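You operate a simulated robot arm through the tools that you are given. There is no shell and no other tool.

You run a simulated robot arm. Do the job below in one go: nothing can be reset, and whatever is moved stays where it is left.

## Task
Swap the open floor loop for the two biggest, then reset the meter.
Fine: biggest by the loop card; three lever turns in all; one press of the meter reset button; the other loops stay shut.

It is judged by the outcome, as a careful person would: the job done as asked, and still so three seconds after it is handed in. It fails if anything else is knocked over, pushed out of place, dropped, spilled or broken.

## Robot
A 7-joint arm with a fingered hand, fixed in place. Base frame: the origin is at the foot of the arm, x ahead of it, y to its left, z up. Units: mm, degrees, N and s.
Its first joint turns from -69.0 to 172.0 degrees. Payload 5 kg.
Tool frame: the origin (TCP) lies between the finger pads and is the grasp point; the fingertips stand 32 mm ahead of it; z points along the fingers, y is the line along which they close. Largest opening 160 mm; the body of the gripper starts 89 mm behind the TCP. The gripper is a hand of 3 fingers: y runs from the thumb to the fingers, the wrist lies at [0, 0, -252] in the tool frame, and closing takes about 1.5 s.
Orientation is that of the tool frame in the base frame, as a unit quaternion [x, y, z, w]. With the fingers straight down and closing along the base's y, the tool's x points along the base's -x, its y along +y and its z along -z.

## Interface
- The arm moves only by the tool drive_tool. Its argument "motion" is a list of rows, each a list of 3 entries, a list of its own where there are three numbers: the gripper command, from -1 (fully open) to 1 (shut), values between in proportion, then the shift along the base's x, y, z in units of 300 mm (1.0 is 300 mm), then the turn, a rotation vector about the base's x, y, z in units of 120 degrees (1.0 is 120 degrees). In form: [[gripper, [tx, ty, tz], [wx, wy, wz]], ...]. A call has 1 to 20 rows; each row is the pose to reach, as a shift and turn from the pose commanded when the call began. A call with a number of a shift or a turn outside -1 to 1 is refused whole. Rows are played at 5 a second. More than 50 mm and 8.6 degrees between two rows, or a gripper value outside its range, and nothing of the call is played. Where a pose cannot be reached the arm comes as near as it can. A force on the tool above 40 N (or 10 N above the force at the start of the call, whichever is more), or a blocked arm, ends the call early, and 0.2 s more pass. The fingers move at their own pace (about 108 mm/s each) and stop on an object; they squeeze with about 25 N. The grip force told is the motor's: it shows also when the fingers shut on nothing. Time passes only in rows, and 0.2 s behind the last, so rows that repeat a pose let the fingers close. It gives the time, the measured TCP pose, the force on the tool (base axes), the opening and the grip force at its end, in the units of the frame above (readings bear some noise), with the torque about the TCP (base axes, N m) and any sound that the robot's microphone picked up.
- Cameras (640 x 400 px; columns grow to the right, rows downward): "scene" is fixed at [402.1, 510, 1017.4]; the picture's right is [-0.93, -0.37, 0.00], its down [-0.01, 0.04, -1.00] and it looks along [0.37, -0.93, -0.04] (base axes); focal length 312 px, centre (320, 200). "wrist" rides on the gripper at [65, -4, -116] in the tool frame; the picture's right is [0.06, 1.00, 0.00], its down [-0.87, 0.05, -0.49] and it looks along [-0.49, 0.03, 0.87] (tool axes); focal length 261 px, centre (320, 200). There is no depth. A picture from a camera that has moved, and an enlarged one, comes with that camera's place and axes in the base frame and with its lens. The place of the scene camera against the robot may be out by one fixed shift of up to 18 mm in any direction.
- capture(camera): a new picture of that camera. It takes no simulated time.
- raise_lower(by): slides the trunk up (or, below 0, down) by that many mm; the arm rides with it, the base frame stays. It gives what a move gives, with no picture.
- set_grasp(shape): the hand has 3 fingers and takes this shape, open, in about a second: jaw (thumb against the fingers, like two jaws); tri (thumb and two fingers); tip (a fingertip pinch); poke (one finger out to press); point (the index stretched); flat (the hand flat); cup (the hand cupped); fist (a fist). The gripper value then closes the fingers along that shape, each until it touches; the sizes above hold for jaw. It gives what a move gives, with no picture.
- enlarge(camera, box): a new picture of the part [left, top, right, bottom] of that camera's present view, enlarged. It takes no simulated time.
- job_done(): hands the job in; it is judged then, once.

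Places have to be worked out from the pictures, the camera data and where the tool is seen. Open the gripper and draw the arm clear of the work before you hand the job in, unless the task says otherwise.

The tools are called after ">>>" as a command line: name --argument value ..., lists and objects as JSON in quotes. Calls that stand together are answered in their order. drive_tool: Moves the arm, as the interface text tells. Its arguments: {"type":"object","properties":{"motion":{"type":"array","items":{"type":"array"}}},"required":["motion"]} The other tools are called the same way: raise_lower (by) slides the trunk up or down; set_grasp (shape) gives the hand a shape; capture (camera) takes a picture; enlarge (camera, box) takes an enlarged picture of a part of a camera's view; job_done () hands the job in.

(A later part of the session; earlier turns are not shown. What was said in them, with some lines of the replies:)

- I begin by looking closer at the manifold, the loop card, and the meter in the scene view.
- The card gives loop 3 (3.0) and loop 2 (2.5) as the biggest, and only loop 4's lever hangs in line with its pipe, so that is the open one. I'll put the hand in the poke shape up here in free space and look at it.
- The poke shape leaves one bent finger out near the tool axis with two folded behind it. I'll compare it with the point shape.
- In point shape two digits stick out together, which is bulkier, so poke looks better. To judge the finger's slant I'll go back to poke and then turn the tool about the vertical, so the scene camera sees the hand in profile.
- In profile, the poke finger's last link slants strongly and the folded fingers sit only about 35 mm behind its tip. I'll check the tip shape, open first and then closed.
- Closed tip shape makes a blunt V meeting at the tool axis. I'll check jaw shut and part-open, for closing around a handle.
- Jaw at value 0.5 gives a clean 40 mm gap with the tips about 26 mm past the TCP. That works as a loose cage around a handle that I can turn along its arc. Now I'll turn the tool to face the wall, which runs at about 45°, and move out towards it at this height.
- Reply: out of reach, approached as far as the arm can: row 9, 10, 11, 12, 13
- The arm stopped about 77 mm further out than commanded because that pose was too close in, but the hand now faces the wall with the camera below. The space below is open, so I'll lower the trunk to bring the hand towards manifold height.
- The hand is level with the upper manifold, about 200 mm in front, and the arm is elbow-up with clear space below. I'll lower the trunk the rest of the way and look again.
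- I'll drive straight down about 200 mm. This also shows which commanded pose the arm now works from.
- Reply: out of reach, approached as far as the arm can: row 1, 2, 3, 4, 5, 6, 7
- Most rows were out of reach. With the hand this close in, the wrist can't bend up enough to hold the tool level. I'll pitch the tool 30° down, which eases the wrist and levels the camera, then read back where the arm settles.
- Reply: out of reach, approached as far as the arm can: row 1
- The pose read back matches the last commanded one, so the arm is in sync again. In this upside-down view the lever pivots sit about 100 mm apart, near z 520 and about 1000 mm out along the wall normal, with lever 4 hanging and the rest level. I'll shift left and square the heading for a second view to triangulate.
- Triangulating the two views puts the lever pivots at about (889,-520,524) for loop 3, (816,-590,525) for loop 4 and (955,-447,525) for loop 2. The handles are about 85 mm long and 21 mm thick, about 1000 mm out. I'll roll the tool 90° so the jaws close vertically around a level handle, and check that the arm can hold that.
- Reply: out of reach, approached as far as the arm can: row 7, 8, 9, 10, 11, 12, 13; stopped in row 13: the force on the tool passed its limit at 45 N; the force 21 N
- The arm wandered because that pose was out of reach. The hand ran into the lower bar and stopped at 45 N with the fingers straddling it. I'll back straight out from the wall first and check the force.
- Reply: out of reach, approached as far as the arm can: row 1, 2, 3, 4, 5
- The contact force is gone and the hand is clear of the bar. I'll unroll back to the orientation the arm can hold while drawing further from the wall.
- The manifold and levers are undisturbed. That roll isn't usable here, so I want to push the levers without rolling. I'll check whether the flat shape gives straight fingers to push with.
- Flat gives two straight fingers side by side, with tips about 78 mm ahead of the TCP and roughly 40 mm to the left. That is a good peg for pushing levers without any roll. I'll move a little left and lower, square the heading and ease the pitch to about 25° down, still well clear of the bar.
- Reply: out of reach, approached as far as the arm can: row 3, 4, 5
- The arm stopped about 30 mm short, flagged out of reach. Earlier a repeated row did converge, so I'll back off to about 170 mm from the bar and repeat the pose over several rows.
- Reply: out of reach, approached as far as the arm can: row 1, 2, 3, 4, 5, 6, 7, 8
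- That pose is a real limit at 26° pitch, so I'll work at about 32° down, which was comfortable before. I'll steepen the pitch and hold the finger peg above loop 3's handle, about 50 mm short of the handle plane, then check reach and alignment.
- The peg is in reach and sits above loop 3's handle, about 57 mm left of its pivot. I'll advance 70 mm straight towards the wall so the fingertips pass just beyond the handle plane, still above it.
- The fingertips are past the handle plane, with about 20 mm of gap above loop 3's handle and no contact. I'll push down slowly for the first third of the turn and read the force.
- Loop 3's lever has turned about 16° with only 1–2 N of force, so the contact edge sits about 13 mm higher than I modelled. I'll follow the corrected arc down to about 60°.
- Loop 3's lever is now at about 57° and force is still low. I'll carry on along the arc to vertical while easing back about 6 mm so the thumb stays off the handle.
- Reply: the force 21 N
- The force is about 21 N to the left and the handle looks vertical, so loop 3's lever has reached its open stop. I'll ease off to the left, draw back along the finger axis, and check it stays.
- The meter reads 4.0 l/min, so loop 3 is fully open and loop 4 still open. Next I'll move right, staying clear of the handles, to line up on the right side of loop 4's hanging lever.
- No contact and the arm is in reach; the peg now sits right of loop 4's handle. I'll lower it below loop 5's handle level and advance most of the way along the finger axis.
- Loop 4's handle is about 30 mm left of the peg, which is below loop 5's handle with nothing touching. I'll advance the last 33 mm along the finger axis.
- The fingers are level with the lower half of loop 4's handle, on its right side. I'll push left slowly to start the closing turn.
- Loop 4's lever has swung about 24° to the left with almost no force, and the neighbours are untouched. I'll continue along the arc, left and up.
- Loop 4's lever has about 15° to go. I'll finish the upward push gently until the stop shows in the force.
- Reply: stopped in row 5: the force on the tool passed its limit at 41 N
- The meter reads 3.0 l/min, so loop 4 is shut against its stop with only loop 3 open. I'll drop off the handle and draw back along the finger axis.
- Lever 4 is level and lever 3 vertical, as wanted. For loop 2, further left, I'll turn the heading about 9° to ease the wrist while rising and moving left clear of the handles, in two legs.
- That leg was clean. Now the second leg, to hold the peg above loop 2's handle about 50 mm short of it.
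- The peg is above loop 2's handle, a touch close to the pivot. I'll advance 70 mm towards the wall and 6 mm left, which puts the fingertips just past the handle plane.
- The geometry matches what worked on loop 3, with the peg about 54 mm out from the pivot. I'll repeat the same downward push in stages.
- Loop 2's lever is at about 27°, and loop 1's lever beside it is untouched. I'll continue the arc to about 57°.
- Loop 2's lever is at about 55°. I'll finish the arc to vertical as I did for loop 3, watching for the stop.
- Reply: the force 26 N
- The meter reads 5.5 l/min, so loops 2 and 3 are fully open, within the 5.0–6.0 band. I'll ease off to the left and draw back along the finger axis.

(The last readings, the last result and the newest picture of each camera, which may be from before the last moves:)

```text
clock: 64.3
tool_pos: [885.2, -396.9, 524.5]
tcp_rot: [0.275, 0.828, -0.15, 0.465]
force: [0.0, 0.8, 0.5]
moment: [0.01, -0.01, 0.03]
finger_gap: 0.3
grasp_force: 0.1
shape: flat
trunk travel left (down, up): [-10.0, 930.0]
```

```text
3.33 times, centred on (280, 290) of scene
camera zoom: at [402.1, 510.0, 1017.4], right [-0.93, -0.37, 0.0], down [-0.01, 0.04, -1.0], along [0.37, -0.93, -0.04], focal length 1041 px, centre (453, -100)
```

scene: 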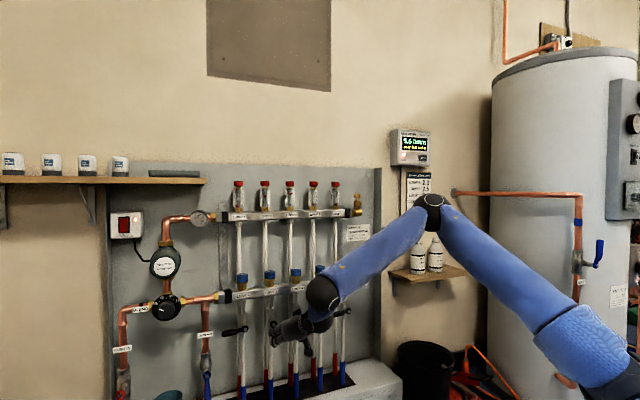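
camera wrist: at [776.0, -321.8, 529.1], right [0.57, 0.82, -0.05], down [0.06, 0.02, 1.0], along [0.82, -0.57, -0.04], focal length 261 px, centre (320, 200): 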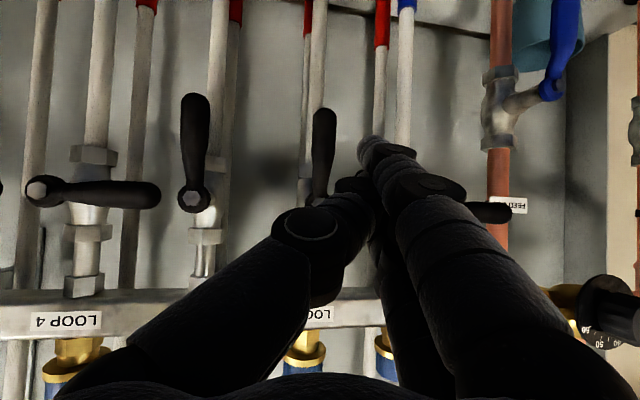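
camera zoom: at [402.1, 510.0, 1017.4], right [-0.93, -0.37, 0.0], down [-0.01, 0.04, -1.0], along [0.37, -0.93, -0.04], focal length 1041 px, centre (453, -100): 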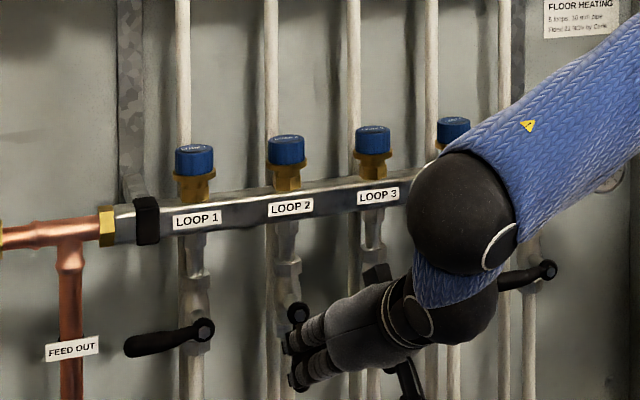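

Both opened levers hang, and loops 1, 4 and 5 are level. Next is the meter reset, further right at about z 1156. The hand is clear of the manifold and the parts above are set back further, so I'll raise the trunk.

>>> raise_lower --by 450

>>> enlarge --camera "scene" --box '[210, 170, 450, 350]'

>>> capture --camera "wrist"

```text
refused: 450 is not a number from -400 to 400
```

```text
2.22 times, centred on (330, 260) of scene
camera zoom: at [402.1, 510.0, 1017.4], right [-0.93, -0.37, 0.0], down [-0.01, 0.04, -1.0], along [0.37, -0.93, -0.04], focal length 694 px, centre (298, 67)
```

zoom: 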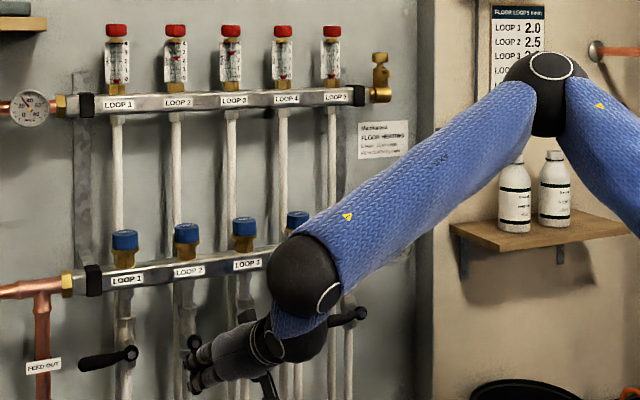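

```text
taken
camera wrist: at [776.0, -321.8, 529.1], right [0.57, 0.82, -0.05], down [0.06, 0.02, 1.0], along [0.82, -0.57, -0.04], focal length 261 px, centre (320, 200)
```

wrist: 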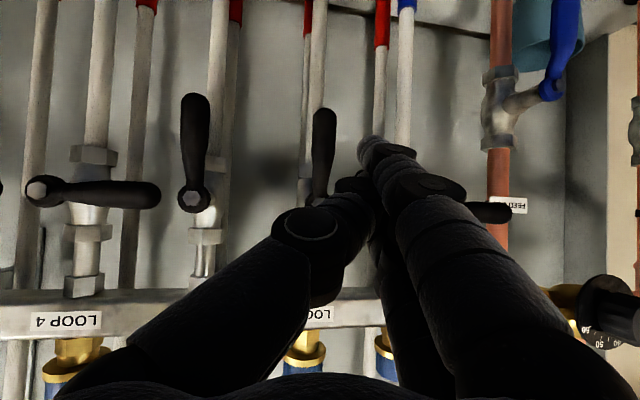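

The trunk step limit is 400 mm. I'll raise by 400.

>>> raise_lower --by 400

>>> capture --camera "scene"

>>> enlarge --camera "scene" --box '[210, 250, 380, 366]'

>>> capture --camera "wrist"

```text
clock: 68.2
tool_pos: [887.3, -397.8, 924.2]
tcp_rot: [0.275, 0.828, -0.15, 0.464]
force: [1.1, 0.6, -0.7]
moment: [0.04, 0.01, 0.01]
finger_gap: 0.0
grasp_force: 0.1
shape: flat
trunk travel left (down, up): [-410.0, 530.0]
```

```text
taken
```

scene: 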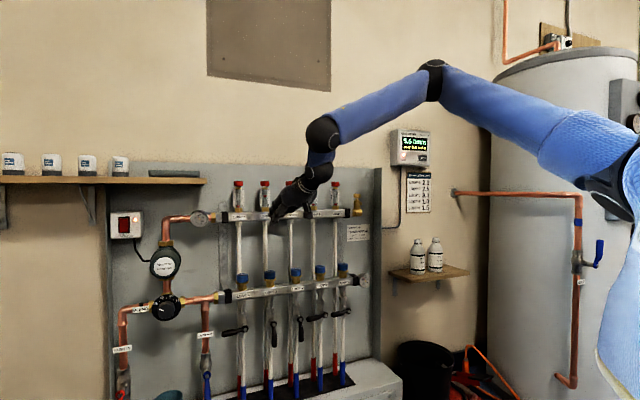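

```text
3.45 times, centred on (295, 308) of scene
camera zoom: at [402.1, 510.0, 1017.4], right [-0.93, -0.37, 0.0], down [-0.01, 0.04, -1.0], along [0.37, -0.93, -0.04], focal length 1077 px, centre (406, -172)
```

zoom: 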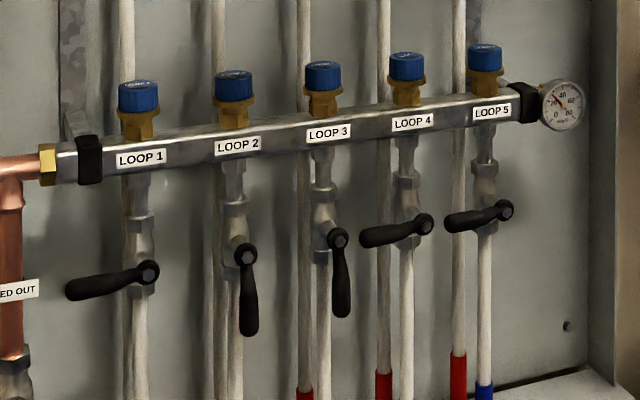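

```text
taken
camera wrist: at [776.3, -321.9, 928.8], right [0.57, 0.82, -0.05], down [0.06, 0.02, 1.0], along [0.82, -0.57, -0.04], focal length 261 px, centre (320, 200)
```

wrist: 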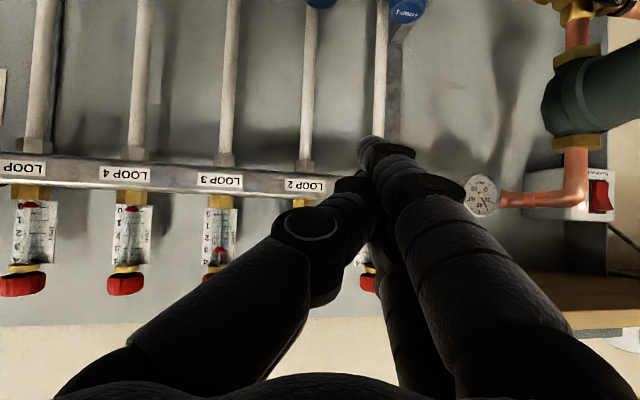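

Levers 2 and 3 hang open and 1, 4 and 5 are level. I'll raise another 200 mm so the hand passes above the manifold when it moves right.

>>> raise_lower --by 200

>>> drive_tool --motion '[[-1, [-0.1, -0.1, 0], [0, 0, -0.02]], [-1, [-0.2, -0.2, 0], [0, 0, -0.04]], [-1, [-0.3, -0.3, 0], [0, 0, -0.06]], [-1, [-0.4, -0.4, 0], [0, 0, -0.08]], [-1, [-0.5, -0.5, 0], [0, 0, -0.1]], [-1, [-0.6, -0.6, 0], [0, 0, -0.12]], [-1, [-0.7, -0.7, 0], [0, 0, -0.13]], [-1, [-0.8, -0.8, 0], [0, 0, -0.13]], [-1, [-0.8, -0.8, 0], [0, 0, -0.13]], [-1, [-0.8, -0.8, 0], [0, 0, -0.13]]]'

>>> capture --camera "scene"

>>> capture --camera "wrist"

```text
clock: 70.3
tool_pos: [886.5, -398.4, 1123.7]
tcp_rot: [0.275, 0.828, -0.151, 0.464]
force: [0.2, 0.8, -0.7]
moment: [0.01, -0.01, -0.04]
finger_gap: 0.0
grasp_force: 0.1
shape: flat
trunk travel left (down, up): [-610.0, 330.0]
```

```text
clock: 72.5
tool_pos: [647.1, -639.5, 1122.7]
tcp_rot: [0.386, 0.782, -0.212, 0.44]
force: [-0.2, 0.6, 0.4]
moment: [0.01, 0.0, 0.01]
finger_gap: 0.1
grasp_force: 0.3
shape: flat
trunk travel left (down, up): [-610.0, 330.0]
```

```text
taken
```

scene: 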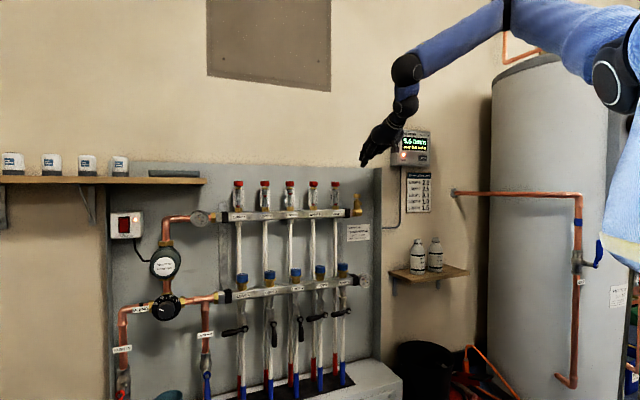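

```text
taken
camera wrist: at [562.1, -537.1, 1127.8], right [0.77, 0.64, -0.05], down [0.06, 0.0, 1.0], along [0.64, -0.77, -0.04], focal length 261 px, centre (320, 200)
```

wrist: 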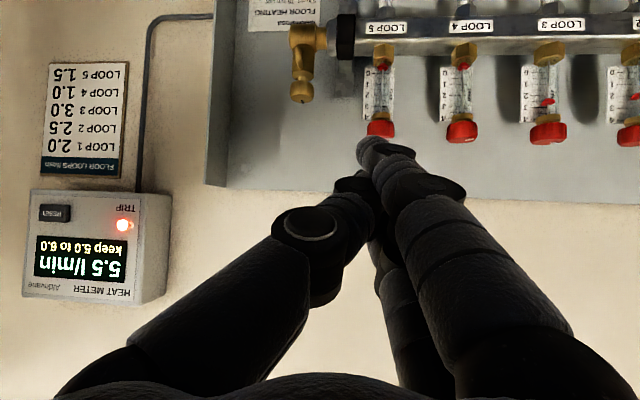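

The wrist camera now sees the meter, reading 5.5 with the trip light still on, and its RESET button. I'll move further right, turning the heading a little more, for a second view to fix the button's position.

>>> drive_tool --motion '[[-1, [-0.094, -0.094, 0], [0, 0, -0.014]], [-1, [-0.188, -0.188, 0], [0, 0, -0.028]], [-1, [-0.282, -0.282, 0], [0, 0, -0.042]], [-1, [-0.376, -0.376, 0], [0, 0, -0.056]], [-1, [-0.47, -0.47, 0], [0, 0, -0.067]], [-1, [-0.47, -0.47, 0], [0, 0, -0.067]], [-1, [-0.47, -0.47, 0], [0, 0, -0.067]]]'

>>> capture --camera "wrist"

>>> capture --camera "scene"

```text
clock: 74.2
tool_pos: [506.8, -779.2, 1124.9]
tcp_rot: [0.439, 0.754, -0.242, 0.425]
force: [0.2, 0.1, -1.1]
moment: [0.02, 0.01, 0.0]
finger_gap: 0.0
grasp_force: 0.0
shape: flat
trunk travel left (down, up): [-610.0, 330.0]
```

```text
taken
camera wrist: at [436.9, -667.5, 1130.8], right [0.85, 0.52, -0.05], down [0.06, -0.01, 1.0], along [0.52, -0.85, -0.04], focal length 261 px, centre (320, 200)
```

wrist: 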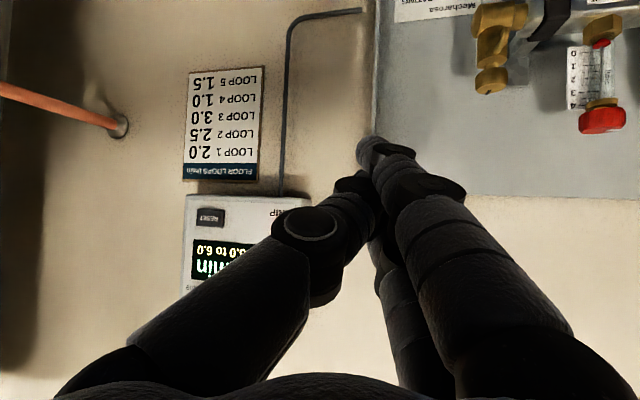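

```text
taken
```

scene: 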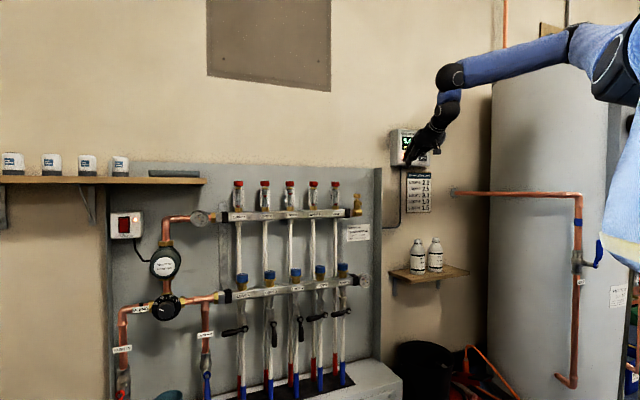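

Triangulating the two wrist views puts the RESET button at about (505,-1099,1149). I'll zoom in to measure it more exactly.

>>> enlarge --camera "wrist" --box '[160, 180, 288, 260]'

>>> enlarge --camera "wrist" --box '[320, 110, 480, 210]'

>>> enlarge --camera "scene" --box '[380, 110, 476, 170]'

```text
5.00 times, centred on (224, 220) of wrist
camera zoom: at [436.9, -667.5, 1130.8], right [0.85, 0.52, -0.05], down [0.06, -0.01, 1.0], along [0.52, -0.85, -0.04], focal length 1303 px, centre (800, 100)
```

zoom: 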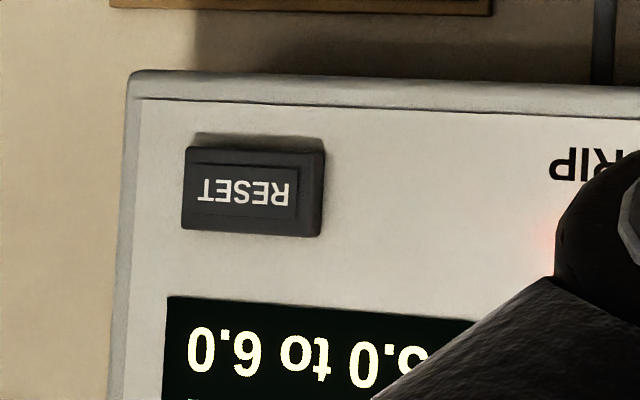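

```text
4.00 times, centred on (400, 160) of wrist
camera zoom: at [436.9, -667.5, 1130.8], right [0.85, 0.52, -0.05], down [0.06, -0.01, 1.0], along [0.52, -0.85, -0.04], focal length 1043 px, centre (0, 360)
```

zoom: 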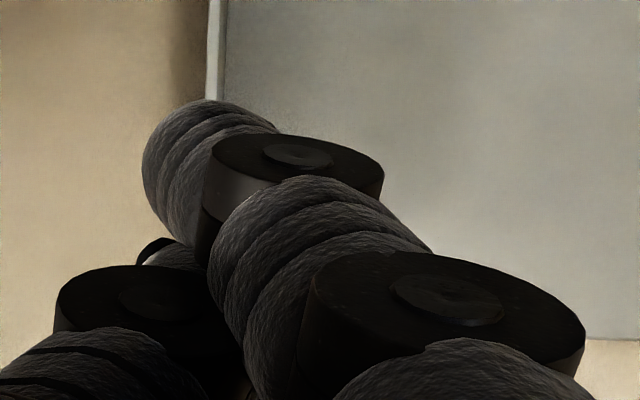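

```text
6.67 times, centred on (428, 140) of scene
camera zoom: at [402.1, 510.0, 1017.4], right [-0.93, -0.37, 0.0], down [-0.01, 0.04, -1.0], along [0.37, -0.93, -0.04], focal length 2083 px, centre (-400, 600)
```

zoom: 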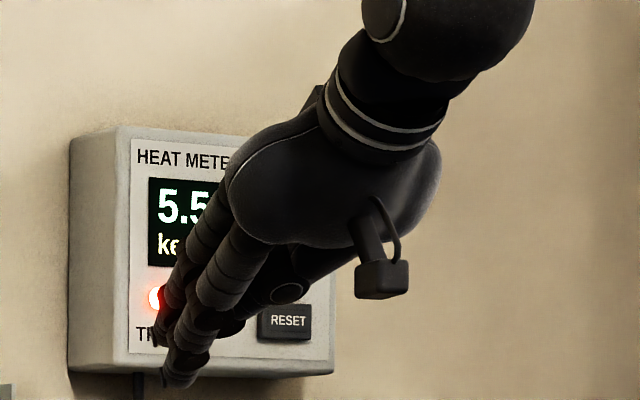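

The button face is about 44×25 mm, centred at z 1150. With the tool pitched down, the upper fingertip leads, so I'll press with that one. I'll move most of the way to a point 45 mm in front of the button, turning about 6° right, and check reach.

>>> drive_tool --motion '[[-1, [-0.038, -0.12, 0.019], [0, 0, -0.009]], [-1, [-0.076, -0.24, 0.038], [0, 0, -0.018]], [-1, [-0.114, -0.36, 0.056], [0, 0, -0.027]], [-1, [-0.152, -0.48, 0.075], [0, 0, -0.036]], [-1, [-0.19, -0.6, 0.093], [0, 0, -0.045]], [-1, [-0.19, -0.6, 0.093], [0, 0, -0.051]], [-1, [-0.19, -0.6, 0.093], [0, 0, -0.051]]]'

>>> capture --camera "wrist"

>>> capture --camera "scene"

```text
clock: 75.8
tool_pos: [445.0, -959.7, 1149.7]
tcp_rot: [0.479, 0.729, -0.265, 0.412]
force: [-0.2, -0.9, 0.2]
moment: [-0.02, -0.02, 0.02]
finger_gap: 0.2
grasp_force: 0.1
shape: flat
trunk travel left (down, up): [-610.0, 330.0]
```

```text
taken
camera wrist: at [387.7, -839.9, 1155.1], right [0.9, 0.43, -0.05], down [0.06, -0.01, 1.0], along [0.43, -0.9, -0.04], focal length 261 px, centre (320, 200)
```

wrist: 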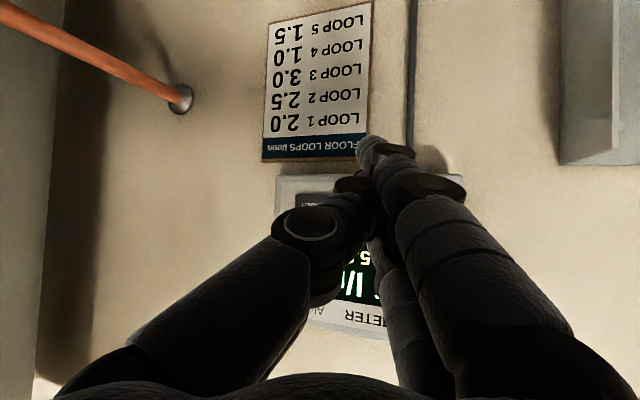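

```text
taken
```

scene: 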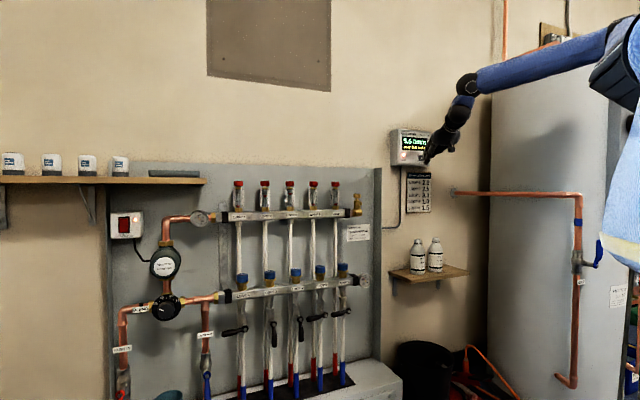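

No reach problem here. I'll zoom in to check where the button sits relative to the fingers.

>>> enlarge --camera "wrist" --box '[260, 120, 420, 220]'

>>> enlarge --camera "scene" --box '[380, 110, 476, 170]'

```text
4.00 times, centred on (340, 170) of wrist
camera zoom: at [387.7, -839.9, 1155.1], right [0.9, 0.43, -0.05], down [0.06, -0.01, 1.0], along [0.43, -0.9, -0.04], focal length 1043 px, centre (240, 320)
```

zoom: 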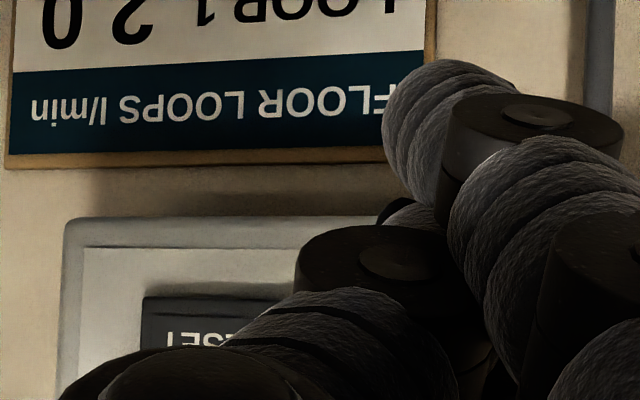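

```text
6.67 times, centred on (428, 140) of scene
camera zoom: at [402.1, 510.0, 1017.4], right [-0.93, -0.37, 0.0], down [-0.01, 0.04, -1.0], along [0.37, -0.93, -0.04], focal length 2083 px, centre (-400, 600)
```

zoom: 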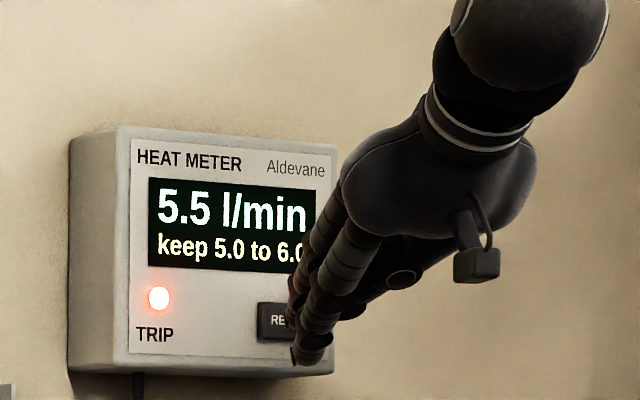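

The button appears exactly where predicted, and the scene view agrees on the fingertip position. I'll line the upper fingertip up with the button, 40 mm off its face.

>>> drive_tool --motion '[[-1, [-0.016, -0.082, 0.016], [0, 0, 0]], [-1, [-0.032, -0.164, 0.032], [0, 0, 0]], [-1, [-0.047, -0.245, 0.047], [0, 0, 0]], [-1, [-0.047, -0.245, 0.047], [0, 0, 0]], [-1, [-0.047, -0.245, 0.047], [0, 0, 0]]]'

>>> enlarge --camera "scene" --box '[380, 110, 476, 170]'

>>> capture --camera "wrist"

```text
clock: 77.0
tool_pos: [431.5, -1032.7, 1167.3]
tcp_rot: [0.478, 0.73, -0.264, 0.411]
force: [-0.4, 0.6, 0.6]
moment: [0.0, 0.01, -0.01]
finger_gap: 0.1
grasp_force: 0.0
shape: flat
trunk travel left (down, up): [-610.0, 330.0]
```

```text
6.67 times, centred on (428, 140) of scene
camera zoom: at [402.1, 510.0, 1017.4], right [-0.93, -0.37, 0.0], down [-0.01, 0.04, -1.0], along [0.37, -0.93, -0.04], focal length 2083 px, centre (-400, 600)
```

zoom: 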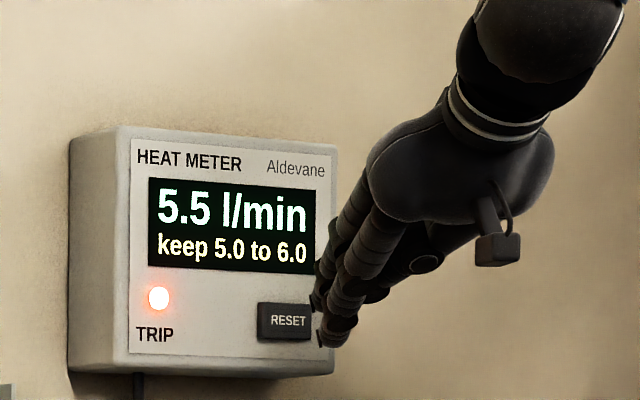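

```text
taken
camera wrist: at [375.0, -912.4, 1172.4], right [0.9, 0.43, -0.05], down [0.06, -0.01, 1.0], along [0.43, -0.9, -0.04], focal length 261 px, centre (320, 200)
```

wrist: 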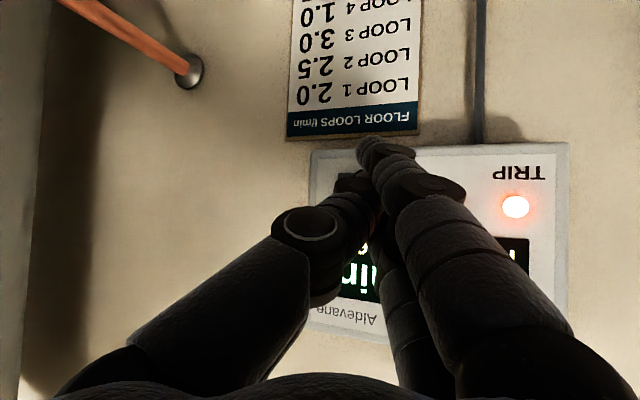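

The fingertip is 40 mm in front, slightly high and right of the button centre. I'll close in 25 mm with a small correction left and down, staying just short of contact.

>>> drive_tool --motion '[[-1, [0.0236, -0.0157, -0.012], [0, 0, 0]], [-1, [0.0471, -0.0314, -0.024], [0, 0, 0]], [-1, [0.0707, -0.0471, -0.0267], [0, 0, 0]], [-1, [0.0707, -0.0471, -0.0267], [0, 0, 0]]]'

>>> enlarge --camera "scene" --box '[396, 130, 460, 170]'

>>> enlarge --camera "wrist" --box '[300, 110, 460, 210]'

```text
clock: 78.0
tool_pos: [453.6, -1046.6, 1157.1]
tcp_rot: [0.478, 0.73, -0.265, 0.411]
force: [0.0, -0.8, 0.8]
moment: [0.0, 0.01, 0.0]
finger_gap: 0.0
grasp_force: 0.1
shape: flat
trunk travel left (down, up): [-610.0, 330.0]
```

```text
10.00 times, centred on (428, 150) of scene
camera zoom: at [402.1, 510.0, 1017.4], right [-0.93, -0.37, 0.0], down [-0.01, 0.04, -1.0], along [0.37, -0.93, -0.04], focal length 3124 px, centre (-760, 700)
```

zoom: 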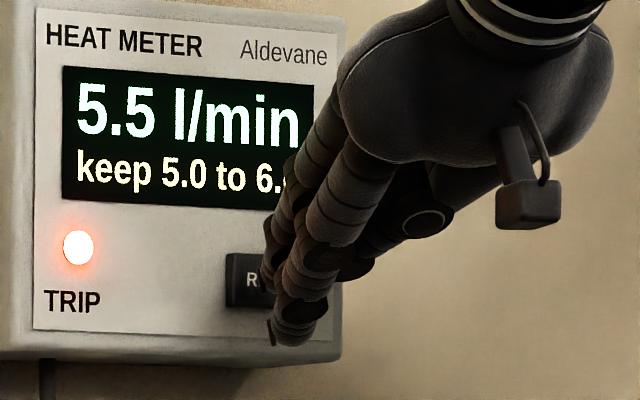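

```text
4.00 times, centred on (380, 160) of wrist
camera zoom: at [396.7, -926.4, 1162.6], right [0.9, 0.43, -0.05], down [0.06, -0.01, 1.0], along [0.43, -0.9, -0.04], focal length 1043 px, centre (80, 360)
```

zoom: 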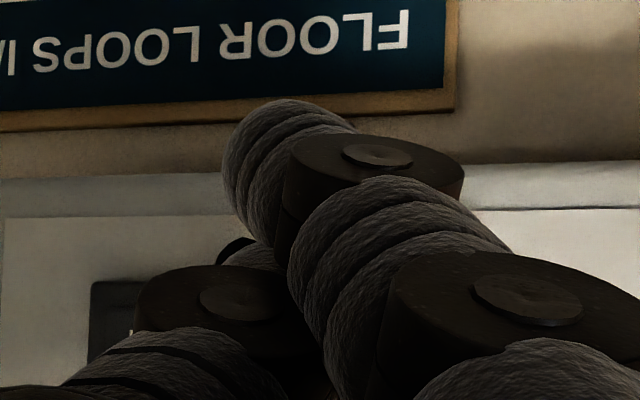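

The upper fingertip is within a few millimetres of the button centre, and about 14 mm off its face. I'll advance slowly in 3 mm steps and watch the force and the trip light.

>>> drive_tool --motion '[[-1, [0.0071, -0.0071, 0], [0, 0, 0]], [-1, [0.0141, -0.0141, 0], [0, 0, 0]], [-1, [0.0212, -0.0212, 0], [0, 0, 0]], [-1, [0.0283, -0.0283, 0], [0, 0, 0]], [-1, [0.0283, -0.0283, 0], [0, 0, 0]]]'

>>> enlarge --camera "scene" --box '[396, 130, 460, 170]'

```text
clock: 79.2
tool_pos: [462.2, -1055.3, 1157.2]
tcp_rot: [0.478, 0.73, -0.264, 0.411]
force: [-0.9, 0.6, 1.0]
moment: [0.01, -0.02, -0.02]
finger_gap: 0.0
grasp_force: 0.2
shape: flat
trunk travel left (down, up): [-610.0, 330.0]
```

```text
10.00 times, centred on (428, 150) of scene
camera zoom: at [402.1, 510.0, 1017.4], right [-0.93, -0.37, 0.0], down [-0.01, 0.04, -1.0], along [0.37, -0.93, -0.04], focal length 3124 px, centre (-760, 700)
```

zoom: 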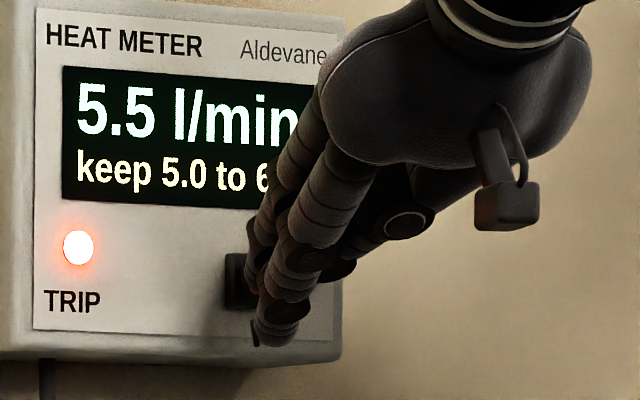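

There's no contact yet, and the tip is drifting slightly left of the button centre. I'll correct 6 mm right and advance another 8 mm in small steps.

>>> drive_tool --motion '[[-1, [-0.0141, -0.0141, 0], [0, 0, 0]], [-1, [-0.0071, -0.0212, 0], [0, 0, 0]], [-1, [0, -0.0283, 0], [0, 0, 0]], [-1, [0.0047, -0.033, 0], [0, 0, 0]], [-1, [0.0047, -0.033, 0], [0, 0, 0]]]'

>>> enlarge --camera "scene" --box '[396, 130, 460, 170]'

```text
clock: 80.3
tool_pos: [462.7, -1064.1, 1159.2]
tcp_rot: [0.478, 0.731, -0.264, 0.411]
force: [-10.7, 17.9, -3.1]
moment: [0.2, 0.25, 0.55]
finger_gap: 0.0
grasp_force: 0.1
shape: flat
trunk travel left (down, up): [-610.0, 330.0]
heard: click
```

```text
10.00 times, centred on (428, 150) of scene
camera zoom: at [402.1, 510.0, 1017.4], right [-0.93, -0.37, 0.0], down [-0.01, 0.04, -1.0], along [0.37, -0.93, -0.04], focal length 3124 px, centre (-760, 700)
```

zoom: 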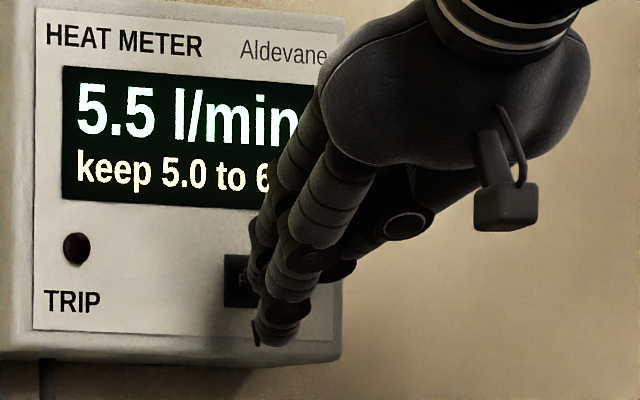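

A click sounded, the trip light has gone out, and the reading is still 5.5. I'll draw straight back from the button and then away to the left, clear of the wall.

>>> drive_tool --motion '[[-1, [-0.0236, 0.0236, 0], [0, 0, 0]], [-1, [-0.0589, 0.0589, 0], [0, 0, 0]], [-1, [-0.106, 0.106, 0], [0, 0, 0]], [-1, [-0.08, 0.22, 0.01], [0, 0, 0]], [-1, [-0.04, 0.36, 0.02], [0, 0, 0.01]], [-1, [0, 0.5, 0.03], [0, 0, 0.02]], [-1, [0.05, 0.63, 0.03], [0, 0, 0.03]], [-1, [0.1, 0.76, 0.03], [0, 0, 0.04]], [-1, [0.1, 0.76, 0.03], [0, 0, 0.04]]]'

>>> capture --camera "scene"

>>> enlarge --camera "scene" --box '[380, 120, 450, 220]'

>>> enlarge --camera "scene" --box '[210, 250, 380, 366]'

```text
clock: 82.3
tool_pos: [495.5, -837.4, 1167.6]
tcp_rot: [0.447, 0.749, -0.247, 0.422]
force: [0.4, -0.3, -0.6]
moment: [0.01, -0.02, 0.0]
finger_gap: 0.3
grasp_force: 0.1
shape: flat
trunk travel left (down, up): [-610.0, 330.0]
```

```text
taken
```

scene: 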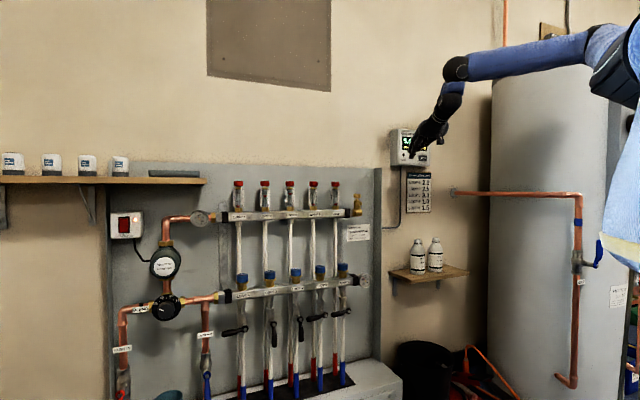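

```text
4.00 times, centred on (415, 170) of scene
camera zoom: at [402.1, 510.0, 1017.4], right [-0.93, -0.37, 0.0], down [-0.01, 0.04, -1.0], along [0.37, -0.93, -0.04], focal length 1250 px, centre (-60, 320)
```

zoom: 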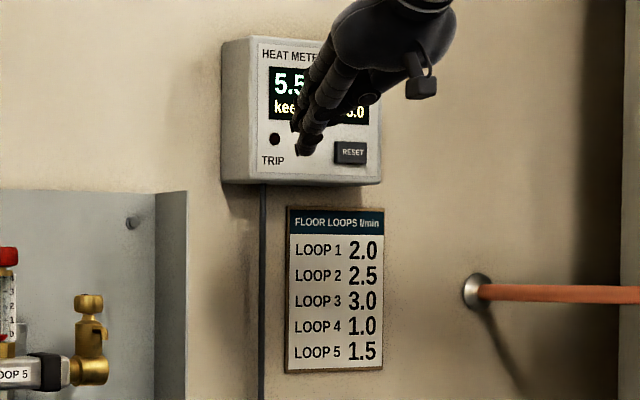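

```text
3.45 times, centred on (295, 308) of scene
camera zoom: at [402.1, 510.0, 1017.4], right [-0.93, -0.37, 0.0], down [-0.01, 0.04, -1.0], along [0.37, -0.93, -0.04], focal length 1077 px, centre (406, -172)
```

zoom: 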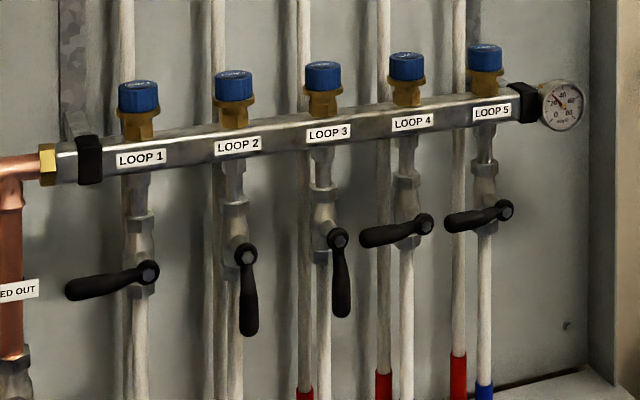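

The trip light is off, the meter shows 5.5 l/min, levers 2 and 3 hang open, and 1, 4 and 5 are level. I'll draw the arm further off the wall and then open the hand.

>>> drive_tool --motion '[[-1, [0.05, 0.12, 0], [0, 0, 0.012]], [-1, [0.1, 0.24, 0], [0, 0, 0.024]], [-1, [0.15, 0.36, 0], [0, 0, 0.036]], [-1, [0.21, 0.49, 0], [0, 0, 0.048]], [-1, [0.21, 0.49, 0], [0, 0, 0.048]]]'

>>> set_grasp --shape "jaw"

>>> capture --camera "scene"

>>> enlarge --camera "scene" --box '[380, 120, 450, 220]'

```text
clock: 83.5
tool_pos: [556.5, -693.4, 1166.9]
tcp_rot: [0.409, 0.771, -0.225, 0.433]
force: [0.1, -0.1, -0.1]
moment: [-0.02, -0.02, 0.05]
finger_gap: 0.1
grasp_force: 0.1
shape: flat
trunk travel left (down, up): [-610.0, 330.0]
```

```text
clock: 84.5
tool_pos: [558.9, -693.2, 1168.1]
tcp_rot: [0.409, 0.77, -0.225, 0.434]
force: [0.0, -0.3, 0.4]
moment: [0.01, -0.03, 0.02]
finger_gap: 160.0
grasp_force: 0.2
shape: jaw
trunk travel left (down, up): [-610.0, 330.0]
```

```text
taken
```

scene: 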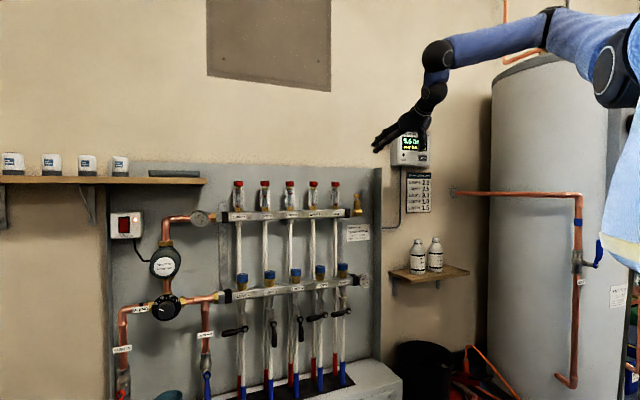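

```text
4.00 times, centred on (415, 170) of scene
camera zoom: at [402.1, 510.0, 1017.4], right [-0.93, -0.37, 0.0], down [-0.01, 0.04, -1.0], along [0.37, -0.93, -0.04], focal length 1250 px, centre (-60, 320)
```

zoom: 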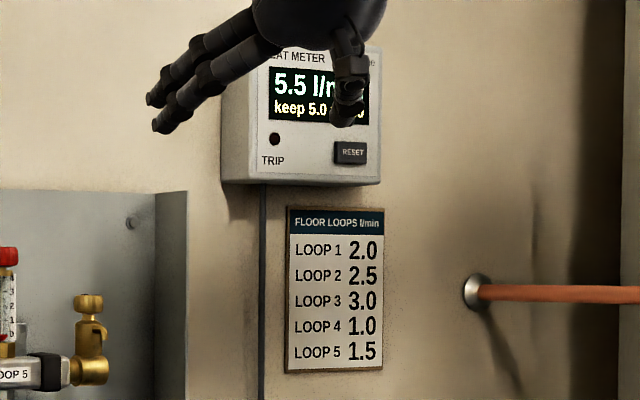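

The hand is open and well clear of everything. The meter shows 5.5 l/min with the trip light off, loops 2 and 3 are open, 1, 4 and 5 are shut, and the bottles and fittings are where they were. I'm handing the job in.

>>> job_done

```text
The job is handed in.
```

The swap is done and handed in. Loops 2 and 3, the two biggest on the card, are open. Loop 4 is shut, and loops 1 and 5 stayed shut.

- **Levers:** I made three turns in all. I opened loop 3, shut loop 4, then opened loop 2, so the flow never went above 6.0 or dropped to nothing.
- **Meter:** I pressed reset once and heard one click. The trip light went out, and the meter reads 5.5 l/min, inside its 5.0 to 6.0 band.
- **One bump:** early on, a pose was out of reach and the hand swung into the lower manifold bar at 45 N. I backed it off straight away. The pictures afterwards show nothing moved or damaged.

The hand is open and clear of the wall.
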